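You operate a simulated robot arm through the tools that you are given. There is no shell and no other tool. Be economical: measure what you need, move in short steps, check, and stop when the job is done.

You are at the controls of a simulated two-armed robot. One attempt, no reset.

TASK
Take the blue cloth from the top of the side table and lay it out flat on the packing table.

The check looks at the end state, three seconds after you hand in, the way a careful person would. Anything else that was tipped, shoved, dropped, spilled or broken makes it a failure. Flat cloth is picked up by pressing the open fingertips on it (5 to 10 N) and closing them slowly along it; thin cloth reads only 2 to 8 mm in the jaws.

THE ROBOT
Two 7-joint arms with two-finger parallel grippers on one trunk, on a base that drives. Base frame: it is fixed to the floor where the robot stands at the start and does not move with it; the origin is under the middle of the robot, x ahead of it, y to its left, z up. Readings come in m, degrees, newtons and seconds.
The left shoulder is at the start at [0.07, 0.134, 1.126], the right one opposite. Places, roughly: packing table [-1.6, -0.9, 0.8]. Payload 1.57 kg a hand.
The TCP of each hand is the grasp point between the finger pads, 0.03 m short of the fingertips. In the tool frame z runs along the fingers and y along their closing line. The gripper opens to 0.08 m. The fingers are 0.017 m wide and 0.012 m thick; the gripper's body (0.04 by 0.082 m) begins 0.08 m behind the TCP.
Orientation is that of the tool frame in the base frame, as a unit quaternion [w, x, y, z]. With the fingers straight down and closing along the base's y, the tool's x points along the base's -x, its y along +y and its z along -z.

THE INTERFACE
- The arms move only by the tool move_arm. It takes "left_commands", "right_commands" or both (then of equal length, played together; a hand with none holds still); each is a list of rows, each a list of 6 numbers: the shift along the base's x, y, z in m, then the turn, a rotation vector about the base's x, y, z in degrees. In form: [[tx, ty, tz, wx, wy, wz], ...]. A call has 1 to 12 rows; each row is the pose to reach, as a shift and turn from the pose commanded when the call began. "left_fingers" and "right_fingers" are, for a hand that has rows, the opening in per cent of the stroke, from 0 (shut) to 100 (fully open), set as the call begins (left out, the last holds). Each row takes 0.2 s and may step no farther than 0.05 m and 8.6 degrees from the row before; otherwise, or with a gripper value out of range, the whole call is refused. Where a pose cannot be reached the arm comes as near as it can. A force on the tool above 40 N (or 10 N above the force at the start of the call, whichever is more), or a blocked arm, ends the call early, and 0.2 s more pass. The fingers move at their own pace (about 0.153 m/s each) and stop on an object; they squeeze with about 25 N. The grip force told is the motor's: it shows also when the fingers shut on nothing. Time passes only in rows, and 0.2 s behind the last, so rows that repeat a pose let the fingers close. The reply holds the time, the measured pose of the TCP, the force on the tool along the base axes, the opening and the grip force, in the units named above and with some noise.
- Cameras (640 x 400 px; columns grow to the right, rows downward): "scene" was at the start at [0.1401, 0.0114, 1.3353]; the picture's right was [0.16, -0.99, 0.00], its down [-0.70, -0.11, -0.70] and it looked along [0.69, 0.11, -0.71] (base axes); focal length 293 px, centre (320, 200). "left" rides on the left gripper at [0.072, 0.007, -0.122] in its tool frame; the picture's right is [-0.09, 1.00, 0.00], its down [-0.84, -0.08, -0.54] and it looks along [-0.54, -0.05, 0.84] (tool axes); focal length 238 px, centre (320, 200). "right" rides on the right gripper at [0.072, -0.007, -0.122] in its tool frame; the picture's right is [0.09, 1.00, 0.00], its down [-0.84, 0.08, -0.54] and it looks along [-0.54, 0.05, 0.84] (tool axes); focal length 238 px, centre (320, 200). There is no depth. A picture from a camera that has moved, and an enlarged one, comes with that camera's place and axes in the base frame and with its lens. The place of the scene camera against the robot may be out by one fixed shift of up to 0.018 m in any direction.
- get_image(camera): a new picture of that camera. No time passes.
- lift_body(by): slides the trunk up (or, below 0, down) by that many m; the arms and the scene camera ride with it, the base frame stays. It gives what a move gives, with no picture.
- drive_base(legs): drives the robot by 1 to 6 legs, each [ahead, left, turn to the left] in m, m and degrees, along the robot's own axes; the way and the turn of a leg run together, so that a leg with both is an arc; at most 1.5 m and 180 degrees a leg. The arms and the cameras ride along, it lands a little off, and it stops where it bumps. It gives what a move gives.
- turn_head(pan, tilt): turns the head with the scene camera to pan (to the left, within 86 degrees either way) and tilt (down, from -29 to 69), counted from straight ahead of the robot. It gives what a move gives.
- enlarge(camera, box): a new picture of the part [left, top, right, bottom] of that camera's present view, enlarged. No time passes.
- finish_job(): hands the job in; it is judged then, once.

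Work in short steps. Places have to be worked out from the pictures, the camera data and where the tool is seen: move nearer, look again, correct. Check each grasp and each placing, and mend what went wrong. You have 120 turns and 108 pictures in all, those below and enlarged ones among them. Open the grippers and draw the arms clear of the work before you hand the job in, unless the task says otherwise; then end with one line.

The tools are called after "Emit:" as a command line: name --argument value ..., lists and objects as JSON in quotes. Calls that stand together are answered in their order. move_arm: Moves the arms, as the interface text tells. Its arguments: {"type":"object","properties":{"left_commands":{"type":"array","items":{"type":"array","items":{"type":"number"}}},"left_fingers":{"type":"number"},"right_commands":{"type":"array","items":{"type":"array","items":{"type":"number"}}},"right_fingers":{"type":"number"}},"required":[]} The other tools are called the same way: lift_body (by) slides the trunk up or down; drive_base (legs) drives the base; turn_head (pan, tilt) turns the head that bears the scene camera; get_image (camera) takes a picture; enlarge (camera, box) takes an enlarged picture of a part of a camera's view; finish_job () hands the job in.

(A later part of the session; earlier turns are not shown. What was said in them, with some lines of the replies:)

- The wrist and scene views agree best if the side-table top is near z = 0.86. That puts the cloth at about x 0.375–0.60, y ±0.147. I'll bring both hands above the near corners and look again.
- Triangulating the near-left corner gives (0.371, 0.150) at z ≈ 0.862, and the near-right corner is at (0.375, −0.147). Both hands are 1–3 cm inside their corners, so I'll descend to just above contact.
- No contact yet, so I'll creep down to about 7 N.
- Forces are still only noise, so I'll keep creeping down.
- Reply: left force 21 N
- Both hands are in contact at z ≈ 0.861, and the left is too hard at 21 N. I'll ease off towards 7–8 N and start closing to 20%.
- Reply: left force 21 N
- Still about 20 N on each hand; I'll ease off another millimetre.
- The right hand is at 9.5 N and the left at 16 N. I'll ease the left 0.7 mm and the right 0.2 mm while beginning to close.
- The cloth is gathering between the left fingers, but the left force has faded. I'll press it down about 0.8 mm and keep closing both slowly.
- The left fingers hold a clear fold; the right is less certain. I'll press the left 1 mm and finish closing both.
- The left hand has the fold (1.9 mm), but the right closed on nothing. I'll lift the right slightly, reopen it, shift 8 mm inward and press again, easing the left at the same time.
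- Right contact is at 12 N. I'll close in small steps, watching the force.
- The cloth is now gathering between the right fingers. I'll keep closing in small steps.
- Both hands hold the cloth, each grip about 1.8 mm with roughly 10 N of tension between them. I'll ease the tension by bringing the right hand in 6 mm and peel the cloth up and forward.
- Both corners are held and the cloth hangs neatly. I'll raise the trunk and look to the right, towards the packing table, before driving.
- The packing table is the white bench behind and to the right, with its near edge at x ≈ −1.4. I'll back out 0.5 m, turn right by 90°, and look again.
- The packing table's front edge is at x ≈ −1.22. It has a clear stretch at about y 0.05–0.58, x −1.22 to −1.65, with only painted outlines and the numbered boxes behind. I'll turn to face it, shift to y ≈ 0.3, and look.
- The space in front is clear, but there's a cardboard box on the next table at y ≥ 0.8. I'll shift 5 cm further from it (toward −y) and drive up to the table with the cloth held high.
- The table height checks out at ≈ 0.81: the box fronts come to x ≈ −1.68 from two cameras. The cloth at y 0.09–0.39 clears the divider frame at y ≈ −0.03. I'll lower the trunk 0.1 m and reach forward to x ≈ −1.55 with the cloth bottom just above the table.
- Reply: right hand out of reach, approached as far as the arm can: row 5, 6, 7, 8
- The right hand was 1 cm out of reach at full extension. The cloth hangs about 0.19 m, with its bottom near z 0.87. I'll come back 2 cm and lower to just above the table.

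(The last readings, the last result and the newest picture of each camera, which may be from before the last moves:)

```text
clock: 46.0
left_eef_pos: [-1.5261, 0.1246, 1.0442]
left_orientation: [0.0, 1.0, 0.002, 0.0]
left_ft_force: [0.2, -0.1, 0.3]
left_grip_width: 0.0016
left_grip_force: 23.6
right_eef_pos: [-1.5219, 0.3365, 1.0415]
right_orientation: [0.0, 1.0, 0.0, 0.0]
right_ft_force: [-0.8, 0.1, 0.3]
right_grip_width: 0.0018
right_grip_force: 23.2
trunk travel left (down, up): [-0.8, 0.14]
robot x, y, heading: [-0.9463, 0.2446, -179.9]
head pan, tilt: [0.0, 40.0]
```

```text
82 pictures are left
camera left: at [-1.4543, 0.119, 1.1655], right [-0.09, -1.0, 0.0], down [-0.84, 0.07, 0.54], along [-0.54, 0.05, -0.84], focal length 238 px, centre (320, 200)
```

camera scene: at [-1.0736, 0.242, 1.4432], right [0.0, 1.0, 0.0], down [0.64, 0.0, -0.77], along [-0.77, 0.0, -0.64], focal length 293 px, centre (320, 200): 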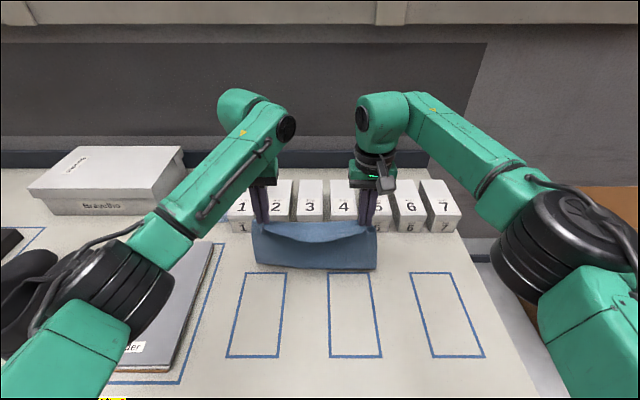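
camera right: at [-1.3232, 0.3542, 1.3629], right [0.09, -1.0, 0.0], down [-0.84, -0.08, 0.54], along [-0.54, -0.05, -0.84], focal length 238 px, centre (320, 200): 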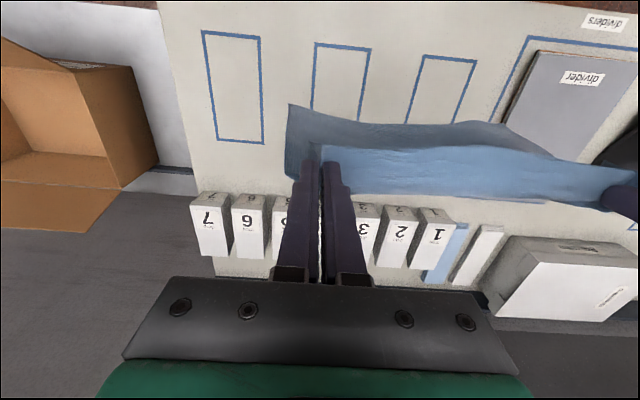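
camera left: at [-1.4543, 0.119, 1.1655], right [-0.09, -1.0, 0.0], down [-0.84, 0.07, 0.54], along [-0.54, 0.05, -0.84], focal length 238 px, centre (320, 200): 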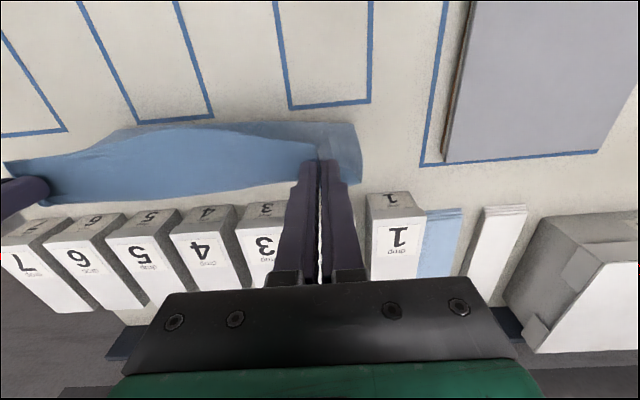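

The bottom is about 2 cm above the table. I'll start laying: descend while drawing back toward the robot along a 45° line and restore the right hand's spread by 12 mm. I'll do half, then check.

Emit:
move_arm --left_commands '[[0, 0, -0.01, 0, 0, 0], [0.005, 0, -0.02, 0, 0, 0], [0.015, 0, -0.03, 0, 0, 0], [0.025, 0, -0.04, 0, 0, 0], [0.035, 0, -0.05, 0, 0, 0], [0.045, 0, -0.06, 0, 0, 0], [0.055, 0, -0.07, 0, 0, 0], [0.065, 0, -0.08, 0, 0, 0], [0.075, 0, -0.09, 0, 0, 0], [0.085, 0, -0.1, 0, 0, 0], [0.085, 0, -0.1, 0, 0, 0]]' --right_commands '[[0, 0.004, -0.01, 0, 0, 0], [0.005, 0.008, -0.02, 0, 0, 0], [0.015, 0.012, -0.03, 0, 0, 0], [0.025, 0.012, -0.04, 0, 0, 0], [0.035, 0.012, -0.05, 0, 0, 0], [0.045, 0.012, -0.06, 0, 0, 0], [0.055, 0.012, -0.07, 0, 0, 0], [0.065, 0.012, -0.08, 0, 0, 0], [0.075, 0.012, -0.09, 0, 0, 0], [0.085, 0.012, -0.1, 0, 0, 0], [0.085, 0.012, -0.1, 0, 0, 0]]'

Emit:
get_image --camera "scene"

Emit:
get_image --camera "left"

```text
clock: 48.4
left_eef_pos: [-1.4419, 0.1243, 0.945]
left_orientation: [0.0, 1.0, 0.002, 0.0]
left_ft_force: [-0.4, 1.6, -0.4]
left_grip_width: 0.002
left_grip_force: 23.9
right_eef_pos: [-1.4358, 0.3466, 0.9435]
right_orientation: [0.0, 1.0, 0.0, 0.0]
right_ft_force: [0.7, -1.2, 0.4]
right_grip_width: 0.0017
right_grip_force: 24.1
trunk travel left (down, up): [-0.8, 0.14]
robot x, y, heading: [-0.9519, 0.2408, -179.9]
head pan, tilt: [0.0, 40.0]
```

```text
81 pictures are left
camera scene: at [-1.074, 0.2419, 1.4432], right [0.0, 1.0, 0.0], down [0.64, 0.0, -0.77], along [-0.77, 0.0, -0.64], focal length 293 px, centre (320, 200)
```

scene: 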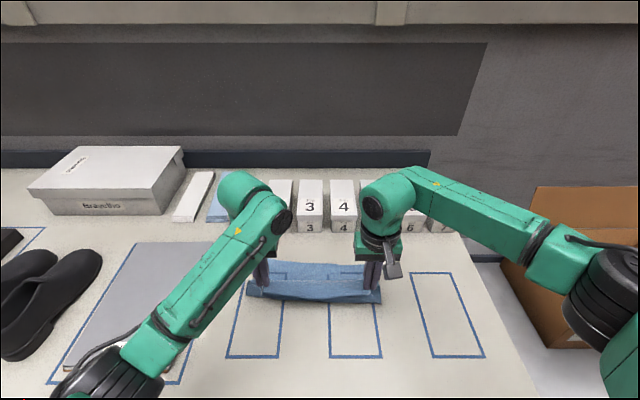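

```text
80 pictures are left
camera left: at [-1.3704, 0.1185, 1.0654], right [-0.09, -1.0, 0.0], down [-0.84, 0.07, 0.54], along [-0.54, 0.05, -0.84], focal length 238 px, centre (320, 200)
```

left: 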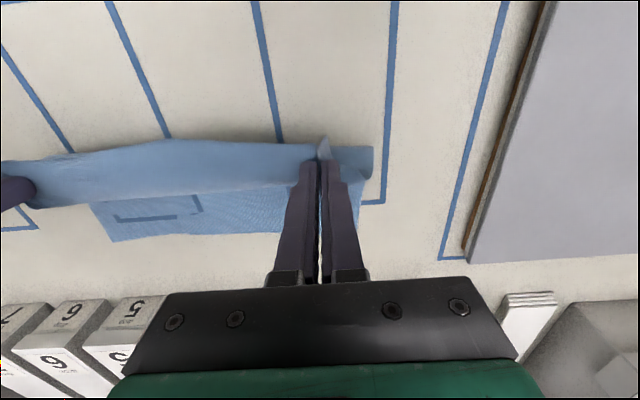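

The far edge has landed and the cloth is trailing as planned. I'll continue the 45° path until the fingertips are about 1 cm above the table.

Emit:
move_arm --left_commands '[[0.012, 0, -0.01, 0, 0, 0], [0.024, 0, -0.02, 0, 0, 0], [0.035, 0, -0.03, 0, 0, 0], [0.046, 0, -0.04, 0, 0, 0], [0.057, 0, -0.05, 0, 0, 0], [0.068, 0, -0.06, 0, 0, 0], [0.079, 0, -0.07, 0, 0, 0], [0.09, 0, -0.08, 0, 0, 0], [0.1, 0, -0.088, 0, 0, 0], [0.1, 0, -0.088, 0, 0, 0]]' --right_commands '[[0.012, 0, -0.01, 0, 0, 0], [0.024, 0, -0.02, 0, 0, 0], [0.035, 0, -0.03, 0, 0, 0], [0.046, 0, -0.04, 0, 0, 0], [0.057, 0, -0.05, 0, 0, 0], [0.068, 0, -0.06, 0, 0, 0], [0.079, 0, -0.07, 0, 0, 0], [0.09, 0, -0.08, 0, 0, 0], [0.1, 0, -0.088, 0, 0, 0], [0.1, 0, -0.088, 0, 0, 0]]'

Emit:
get_image --camera "scene"

Emit:
get_image --camera "left"

Emit:
get_image --camera "right"

```text
clock: 50.1
left_eef_pos: [-1.3641, 0.1258, 0.8812]
left_orientation: [-0.002, 1.0, 0.003, -0.012]
left_ft_force: [3.1, -1.1, 18.8]
left_grip_width: 0.0018
left_grip_force: 24.0
right_eef_pos: [-1.3578, 0.3456, 0.8804]
right_orientation: [0.007, 1.0, -0.001, -0.01]
right_ft_force: [3.4, 1.3, 18.6]
right_grip_width: 0.0018
right_grip_force: 23.4
trunk travel left (down, up): [-0.8, 0.14]
robot x, y, heading: [-0.9475, 0.2422, -180.3]
head pan, tilt: [0.0, 40.0]
stopped in row 8 (right hand): the force on the tool passed its limit (the readings are from after the stop); the commanded pose is now the measured one
```

```text
79 pictures are left
camera scene: at [-1.0675, 0.2425, 1.4442], right [0.0, 1.0, 0.0], down [0.64, 0.0, -0.77], along [-0.77, 0.0, -0.64], focal length 293 px, centre (320, 200)
```

scene: 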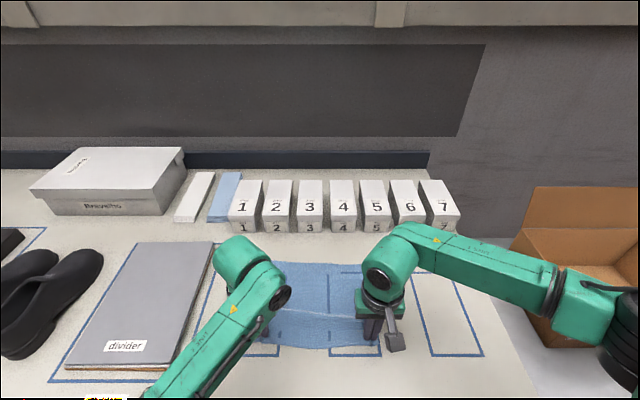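

```text
78 pictures are left
camera left: at [-1.2882, 0.1194, 1.0009], right [-0.09, -1.0, 0.0], down [-0.82, 0.07, 0.56], along [-0.56, 0.05, -0.83], focal length 238 px, centre (320, 200)
```

left: 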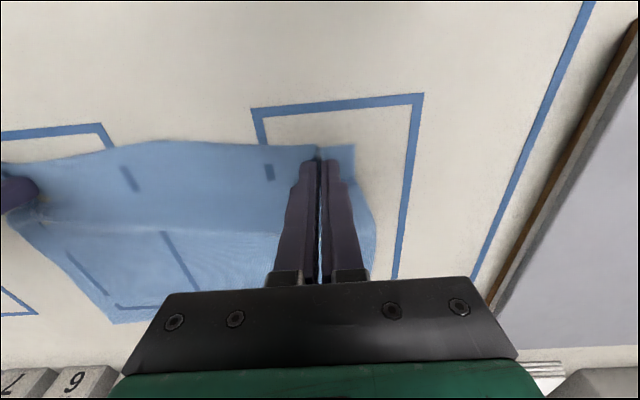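

```text
77 pictures are left
camera right: at [-1.2817, 0.353, 1.0025], right [0.09, -1.0, 0.01], down [-0.83, -0.07, 0.56], along [-0.56, -0.06, -0.83], focal length 238 px, centre (320, 200)
```

right: 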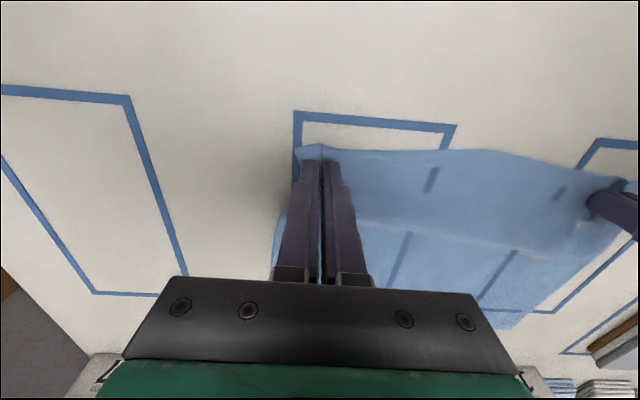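

The fingertips touched at TCP z ≈ 0.881, so this table top is actually near 0.85. The cloth is laid but has about 3 cm of slack. I'll lift 5 mm and draw back 3 cm to tauten it.

Emit:
move_arm --left_commands '[[0, 0, 0.006, 0, 0, 0], [0.006, 0, 0.006, 0, 0, 0], [0.012, 0, 0.006, 0, 0, 0], [0.018, 0, 0.006, 0, 0, 0], [0.024, 0, 0.006, 0, 0, 0], [0.03, 0, 0.006, 0, 0, 0], [0.03, 0, 0.006, 0, 0, 0]]' --right_commands '[[0, 0, 0.006, 0, 0, 0], [0.006, 0, 0.006, 0, 0, 0], [0.012, 0.002, 0.006, 0, 0, 0], [0.018, 0.004, 0.006, 0, 0, 0], [0.024, 0.004, 0.006, 0, 0, 0], [0.03, 0.004, 0.006, 0, 0, 0], [0.03, 0.004, 0.006, 0, 0, 0]]'

Emit:
get_image --camera "left"

Emit:
get_image --camera "right"

Emit:
get_image --camera "scene"

```text
clock: 51.7
left_eef_pos: [-1.3346, 0.1252, 0.8842]
left_orientation: [-0.002, 1.0, 0.003, -0.008]
left_ft_force: [0.3, 0.6, -1.1]
left_grip_width: 0.0018
left_grip_force: 23.6
right_eef_pos: [-1.3302, 0.3495, 0.8831]
right_orientation: [0.006, 1.0, -0.001, -0.007]
right_ft_force: [-0.7, -1.6, -0.2]
right_grip_width: 0.0016
right_grip_force: 23.5
trunk travel left (down, up): [-0.8, 0.14]
robot x, y, heading: [-0.9478, 0.2439, -180.1]
head pan, tilt: [0.0, 40.0]
```

```text
76 pictures are left
camera left: at [-1.262, 0.1192, 1.004], right [-0.09, -1.0, 0.0], down [-0.83, 0.07, 0.56], along [-0.55, 0.05, -0.83], focal length 238 px, centre (320, 200)
```

left: 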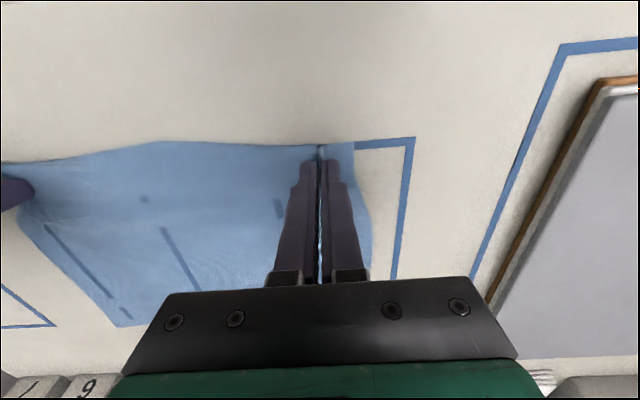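

```text
75 pictures are left
camera right: at [-1.2556, 0.3567, 1.0053], right [0.09, -1.0, 0.01], down [-0.83, -0.07, 0.55], along [-0.55, -0.06, -0.83], focal length 238 px, centre (320, 200)
```

right: 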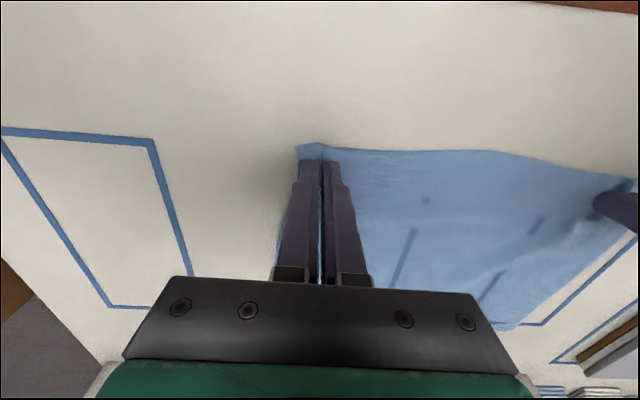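

```text
74 pictures are left
camera scene: at [-1.0744, 0.2421, 1.4432], right [0.0, 1.0, 0.0], down [0.64, 0.0, -0.77], along [-0.77, 0.0, -0.64], focal length 293 px, centre (320, 200)
```

scene: 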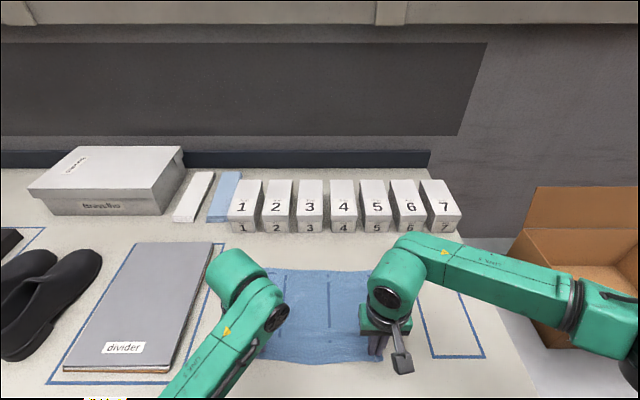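

The cloth now looks taut and flat. I'll lower to light contact before spreading the pinched folds back open.

Emit:
move_arm --left_commands '[[0, 0, -0.001, 0, 0, 0], [0, 0, -0.002, 0, 0, 0], [0, 0, -0.002, 0, 0, 0]]' --right_commands '[[0, 0, -0.001, 0, 0, 0], [0, 0, -0.002, 0, 0, 0], [0, 0, -0.002, 0, 0, 0]]'

```text
clock: 52.5
left_eef_pos: [-1.3354, 0.1255, 0.8806]
left_orientation: [-0.001, 1.0, 0.002, -0.008]
left_ft_force: [-0.4, 1.9, 0.8]
left_grip_width: 0.0019
left_grip_force: 23.0
right_eef_pos: [-1.3305, 0.3499, 0.8824]
right_orientation: [0.006, 1.0, -0.001, -0.007]
right_ft_force: [-0.3, -1.8, 0.6]
right_grip_width: 0.0016
right_grip_force: 24.1
trunk travel left (down, up): [-0.8, 0.14]
robot x, y, heading: [-0.9468, 0.2421, -179.8]
head pan, tilt: [0.0, 40.0]
```

No contact yet, so I'll go down a couple of millimetres more.

Emit:
move_arm --left_commands '[[0, 0, -0.001, 0, 0, 0], [0, 0, -0.002, 0, 0, 0], [0, 0, -0.002, 0, 0, 0]]' --right_commands '[[0, 0, -0.001, 0, 0, 0], [0, 0, -0.002, 0, 0, 0], [0, 0, -0.002, 0, 0, 0]]'

```text
clock: 53.3
left_eef_pos: [-1.3354, 0.1246, 0.8808]
left_orientation: [-0.002, 1.0, 0.003, -0.011]
left_ft_force: [-3.0, 1.7, 13.4]
left_grip_width: 0.0019
left_grip_force: 23.5
right_eef_pos: [-1.3301, 0.3493, 0.881]
right_orientation: [0.005, 1.0, 0.0, -0.009]
right_ft_force: [-2.7, -3.0, 12.2]
right_grip_width: 0.0017
right_grip_force: 23.4
trunk travel left (down, up): [-0.8, 0.14]
robot x, y, heading: [-0.9465, 0.2449, -180.2]
head pan, tilt: [0.0, 40.0]
```

Contact is at ~13 N. I'll open slowly so the fingers push the folds back out.

Emit:
move_arm --left_commands '[[0, 0, 0, 0, 0, 0]]' --right_commands '[[0, 0, 0, 0, 0, 0]]' --left_fingers 8 --right_fingers 8

Emit:
move_arm --left_commands '[[0, 0, 0, 0, 0, 0]]' --right_commands '[[0, 0, 0, 0, 0, 0]]' --left_fingers 15 --right_fingers 15

Emit:
move_arm --left_commands '[[0, 0, 0, 0, 0, 0]]' --right_commands '[[0, 0, 0, 0, 0, 0]]' --left_fingers 22 --right_fingers 22

Emit:
move_arm --left_commands '[[0, 0, 0, 0, 0, 0]]' --right_commands '[[0, 0, 0, 0, 0, 0]]' --left_fingers 30 --right_fingers 30

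Emit:
get_image --camera "left"

Emit:
get_image --camera "right"

```text
clock: 53.7
left_eef_pos: [-1.3348, 0.1241, 0.8802]
left_orientation: [-0.002, 1.0, 0.002, -0.01]
left_ft_force: [-2.5, 0.8, 16.7]
left_grip_width: 0.0048
left_grip_force: 0.0
right_eef_pos: [-1.3289, 0.3499, 0.8814]
right_orientation: [0.005, 1.0, 0.0, -0.009]
right_ft_force: [-2.4, -1.9, 15.4]
right_grip_width: 0.0048
right_grip_force: 0.0
trunk travel left (down, up): [-0.8, 0.14]
robot x, y, heading: [-0.9479, 0.246, -180.0]
head pan, tilt: [0.0, 40.0]
```

```text
clock: 54.1
left_eef_pos: [-1.3339, 0.1252, 0.8811]
left_orientation: [-0.001, 1.0, 0.003, -0.01]
left_ft_force: [-1.7, 1.4, 17.7]
left_grip_width: 0.0097
left_grip_force: 0.0
right_eef_pos: [-1.3286, 0.349, 0.881]
right_orientation: [0.005, 1.0, -0.001, -0.009]
right_ft_force: [-2.1, -1.6, 18.5]
right_grip_width: 0.0096
right_grip_force: 0.1
trunk travel left (down, up): [-0.8, 0.14]
robot x, y, heading: [-0.9508, 0.2433, -179.7]
head pan, tilt: [0.0, 40.0]
```

```text
clock: 54.5
left_eef_pos: [-1.334, 0.1257, 0.8814]
left_orientation: [-0.002, 1.0, 0.003, -0.01]
left_ft_force: [-1.7, 2.7, 18.1]
left_grip_width: 0.0149
left_grip_force: 0.1
right_eef_pos: [-1.3285, 0.3489, 0.8806]
right_orientation: [0.006, 1.0, -0.001, -0.008]
right_ft_force: [-1.3, -3.5, 18.6]
right_grip_width: 0.0145
right_grip_force: 0.1
trunk travel left (down, up): [-0.8, 0.14]
robot x, y, heading: [-0.9485, 0.2464, -180.0]
head pan, tilt: [0.0, 40.0]
```

```text
clock: 54.9
left_eef_pos: [-1.3331, 0.1244, 0.8809]
left_orientation: [-0.001, 1.0, 0.002, -0.011]
left_ft_force: [-1.2, 3.3, 17.4]
left_grip_width: 0.0195
left_grip_force: 0.1
right_eef_pos: [-1.3271, 0.35, 0.881]
right_orientation: [0.005, 1.0, -0.002, -0.009]
right_ft_force: [-1.3, -3.8, 20.6]
right_grip_width: 0.0204
right_grip_force: 0.0
trunk travel left (down, up): [-0.8, 0.14]
robot x, y, heading: [-0.951, 0.2491, -180.1]
head pan, tilt: [0.0, 40.0]
```

```text
73 pictures are left
camera left: at [-1.2589, 0.1195, 1.0012], right [-0.09, -1.0, 0.0], down [-0.83, 0.07, 0.56], along [-0.56, 0.05, -0.83], focal length 238 px, centre (320, 200)
```

left: 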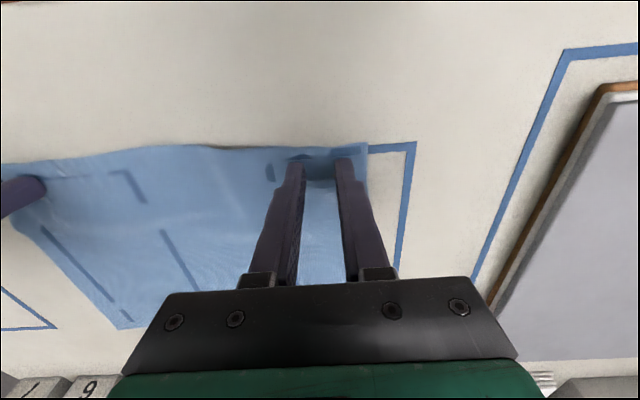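

```text
72 pictures are left
camera right: at [-1.2523, 0.3573, 1.0026], right [0.09, -1.0, 0.01], down [-0.83, -0.07, 0.56], along [-0.55, -0.06, -0.83], focal length 238 px, centre (320, 200)
```

right: 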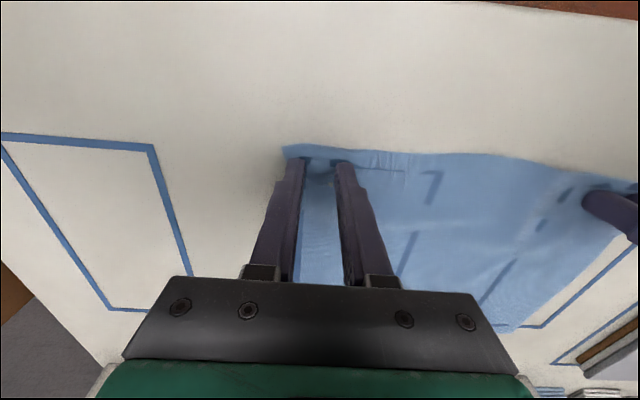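

The folds have spread out on both sides. I'll lift both hands straight up and look at the cloth.

Emit:
move_arm --left_commands '[[0, 0, 0.01, 0, 0, 0], [0, 0, 0.03, 0, 0, 0], [0, 0, 0.06, 0, 0, 0], [0, 0, 0.1, 0, 0, 0], [0, 0, 0.14, 0, 0, 0], [0, 0, 0.14, 0, 0, 0]]' --right_commands '[[0, 0, 0.01, 0, 0, 0], [0, 0, 0.03, 0, 0, 0], [0, 0, 0.06, 0, 0, 0], [0, 0, 0.1, 0, 0, 0], [0, 0, 0.14, 0, 0, 0], [0, 0, 0.14, 0, 0, 0]]'

Emit:
get_image --camera "left"

Emit:
get_image --camera "right"

Emit:
get_image --camera "scene"

```text
clock: 56.3
left_eef_pos: [-1.338, 0.1247, 1.0193]
left_orientation: [0.0, 1.0, 0.002, -0.007]
left_ft_force: [0.4, 0.1, -0.1]
left_grip_width: 0.024
left_grip_force: 0.1
right_eef_pos: [-1.331, 0.3495, 1.0206]
right_orientation: [0.005, 1.0, 0.0, -0.006]
right_ft_force: [0.9, 0.7, -1.0]
right_grip_width: 0.0238
right_grip_force: 0.1
trunk travel left (down, up): [-0.8, 0.14]
robot x, y, heading: [-0.9481, 0.2433, -180.0]
head pan, tilt: [0.0, 40.0]
```

```text
71 pictures are left
camera left: at [-1.2635, 0.1189, 1.1388], right [-0.09, -1.0, 0.0], down [-0.83, 0.07, 0.56], along [-0.55, 0.05, -0.83], focal length 238 px, centre (320, 200)
```

left: 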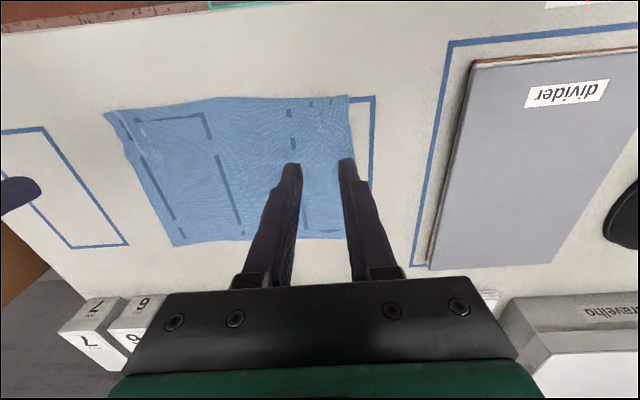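

```text
70 pictures are left
camera right: at [-1.2554, 0.3575, 1.1427], right [0.09, -1.0, 0.01], down [-0.83, -0.07, 0.55], along [-0.55, -0.06, -0.83], focal length 238 px, centre (320, 200)
```

right: 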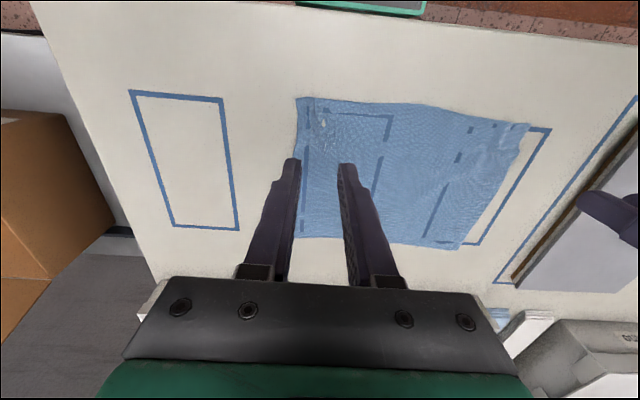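

```text
69 pictures are left
camera scene: at [-1.0744, 0.2422, 1.4432], right [0.0, 1.0, 0.0], down [0.64, 0.0, -0.77], along [-0.77, 0.0, -0.64], focal length 293 px, centre (320, 200)
```

scene: 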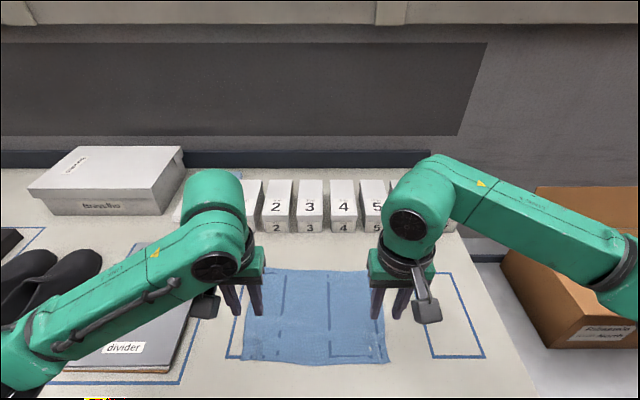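

The cloth lies open with small residual wrinkles near the gripped corners. I'll move the hands apart and enlarge the view to judge the flatness.

Emit:
move_arm --left_commands '[[0.02, -0.02, 0.03, 0, 0, 0], [0.04, -0.04, 0.05, 0, 0, 0], [0.06, -0.07, 0.07, 0, 0, 0]]' --right_commands '[[0.02, 0, 0.03, 0, 0, 0], [0.04, 0.02, 0.05, 0, 0, 0], [0.06, 0.03, 0.07, 0, 0, 0]]'

Emit:
enlarge --camera "scene" --box '[200, 240, 440, 390]'

Emit:
get_image --camera "right"

Emit:
get_image --camera "left"

```text
clock: 57.1
left_eef_pos: [-1.2907, 0.0765, 1.0751]
left_orientation: [-0.001, 1.0, 0.003, -0.008]
left_ft_force: [0.0, 0.8, 0.3]
left_grip_width: 0.0238
left_grip_force: 0.0
left hand out of reach, approached as far as the arm can: row 3
right_eef_pos: [-1.2691, 0.3818, 1.0898]
right_orientation: [0.004, 1.0, -0.001, -0.007]
right_ft_force: [-0.5, -0.3, 0.5]
right_grip_width: 0.024
right_grip_force: 0.0
trunk travel left (down, up): [-0.8, 0.14]
robot x, y, heading: [-0.9479, 0.2442, -179.9]
head pan, tilt: [0.0, 40.0]
```

```text
2.67 times, centred on (320, 315) of scene
camera zoom: at [-1.0735, 0.2427, 1.4432], right [0.0, 1.0, 0.0], down [0.64, 0.0, -0.77], along [-0.77, 0.0, -0.64], focal length 782 px, centre (320, -107)
```

zoom: 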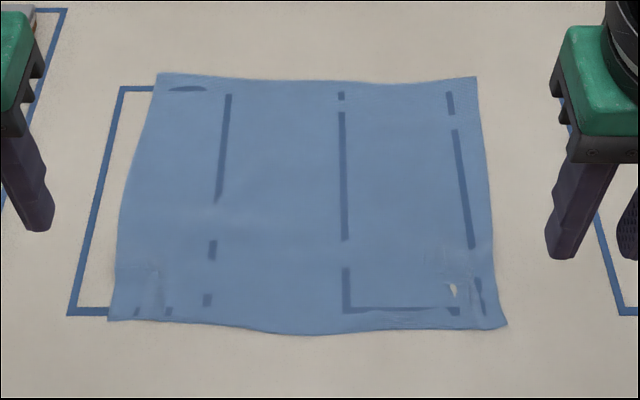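

```text
67 pictures are left
camera right: at [-1.1945, 0.389, 1.2109], right [0.09, -1.0, 0.01], down [-0.83, -0.07, 0.55], along [-0.55, -0.06, -0.83], focal length 238 px, centre (320, 200)
```

right: 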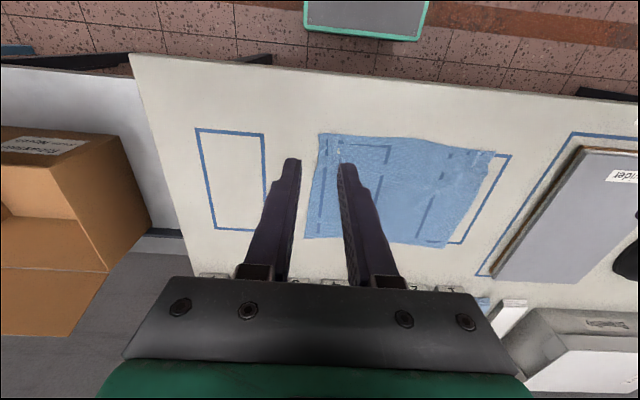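

```text
66 pictures are left
camera left: at [-1.2169, 0.0718, 1.1942], right [-0.09, -1.0, 0.0], down [-0.83, 0.07, 0.56], along [-0.55, 0.05, -0.83], focal length 238 px, centre (320, 200)
```

left: 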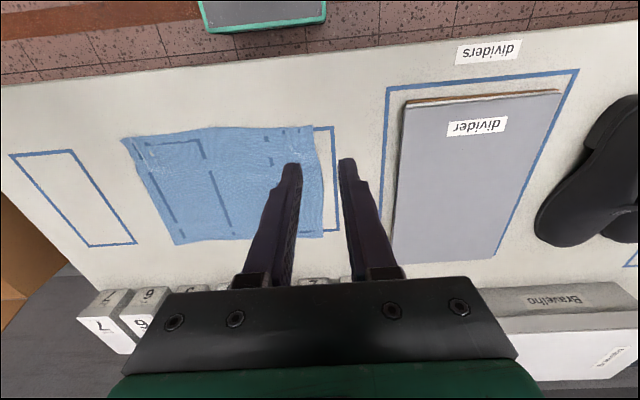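

The cloth is lying flat and fully spread, nothing else on the table has moved, and no folds remain. I'll open the grippers, raise the trunk, and back away clear.

Emit:
lift_body --by 0.1

Emit:
drive_base --legs '[[-0.3, 0, 0]]'

Emit:
move_arm --left_commands '[[0, 0, 0, 0, 0, 0], [0, 0, 0, 0, 0, 0]]' --right_commands '[[0, 0, 0, 0, 0, 0], [0, 0, 0, 0, 0, 0]]' --left_fingers 100 --right_fingers 100

Emit:
get_image --camera "scene"

```text
clock: 58.4
left_eef_pos: [-1.2921, 0.0769, 1.1733]
left_orientation: [-0.002, 1.0, 0.002, -0.008]
left_ft_force: [-0.3, -0.2, -0.4]
left_grip_width: 0.0241
left_grip_force: 0.1
right_eef_pos: [-1.2712, 0.3792, 1.1898]
right_orientation: [0.006, 1.0, -0.001, -0.006]
right_ft_force: [0.5, 0.4, -0.3]
right_grip_width: 0.0241
right_grip_force: 0.0
trunk travel left (down, up): [-0.9, 0.04]
robot x, y, heading: [-0.9487, 0.2425, -180.3]
head pan, tilt: [0.0, 40.0]
```

```text
clock: 60.5
left_eef_pos: [-0.9987, 0.079, 1.172]
left_orientation: [-0.001, 1.0, -0.002, -0.007]
left_ft_force: [-0.3, -0.5, -0.4]
left_grip_width: 0.024
left_grip_force: 0.0
right_eef_pos: [-0.9754, 0.3821, 1.189]
right_orientation: [0.006, 1.0, -0.005, -0.005]
right_ft_force: [0.0, -0.6, -0.5]
right_grip_width: 0.0244
right_grip_force: 0.2
trunk travel left (down, up): [-0.9, 0.04]
robot x, y, heading: [-0.6534, 0.2417, 179.4]
head pan, tilt: [0.0, 40.0]
```

```text
clock: 61.1
left_eef_pos: [-0.9978, 0.0792, 1.1728]
left_orientation: [-0.002, 1.0, -0.002, -0.008]
left_ft_force: [-0.5, 0.2, 0.4]
left_grip_width: 0.08
left_grip_force: 0.1
right_eef_pos: [-0.9743, 0.3811, 1.1888]
right_orientation: [0.005, 1.0, -0.005, -0.006]
right_ft_force: [-0.3, 0.1, 0.2]
right_grip_width: 0.08
right_grip_force: 0.0
trunk travel left (down, up): [-0.9, 0.04]
robot x, y, heading: [-0.6548, 0.2416, 179.5]
head pan, tilt: [0.0, 40.0]
```

```text
65 pictures are left
camera scene: at [-0.779, 0.242, 1.5431], right [0.01, 1.0, 0.0], down [0.64, -0.01, -0.77], along [-0.77, 0.01, -0.64], focal length 293 px, centre (320, 200)
```

scene: 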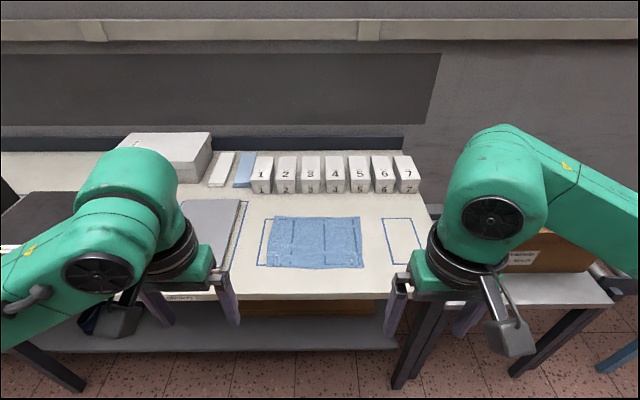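

The cloth is flat on the packing table, everything around it is undisturbed, and both grippers are open and clear. I'm handing in.

Emit:
finish_job

```text
The job is handed in.
```

The blue cloth now lies flat on the packing table, with only slight wrinkles near the two corners I held. Nothing else in view was moved, and both grippers are open and clear of the table.
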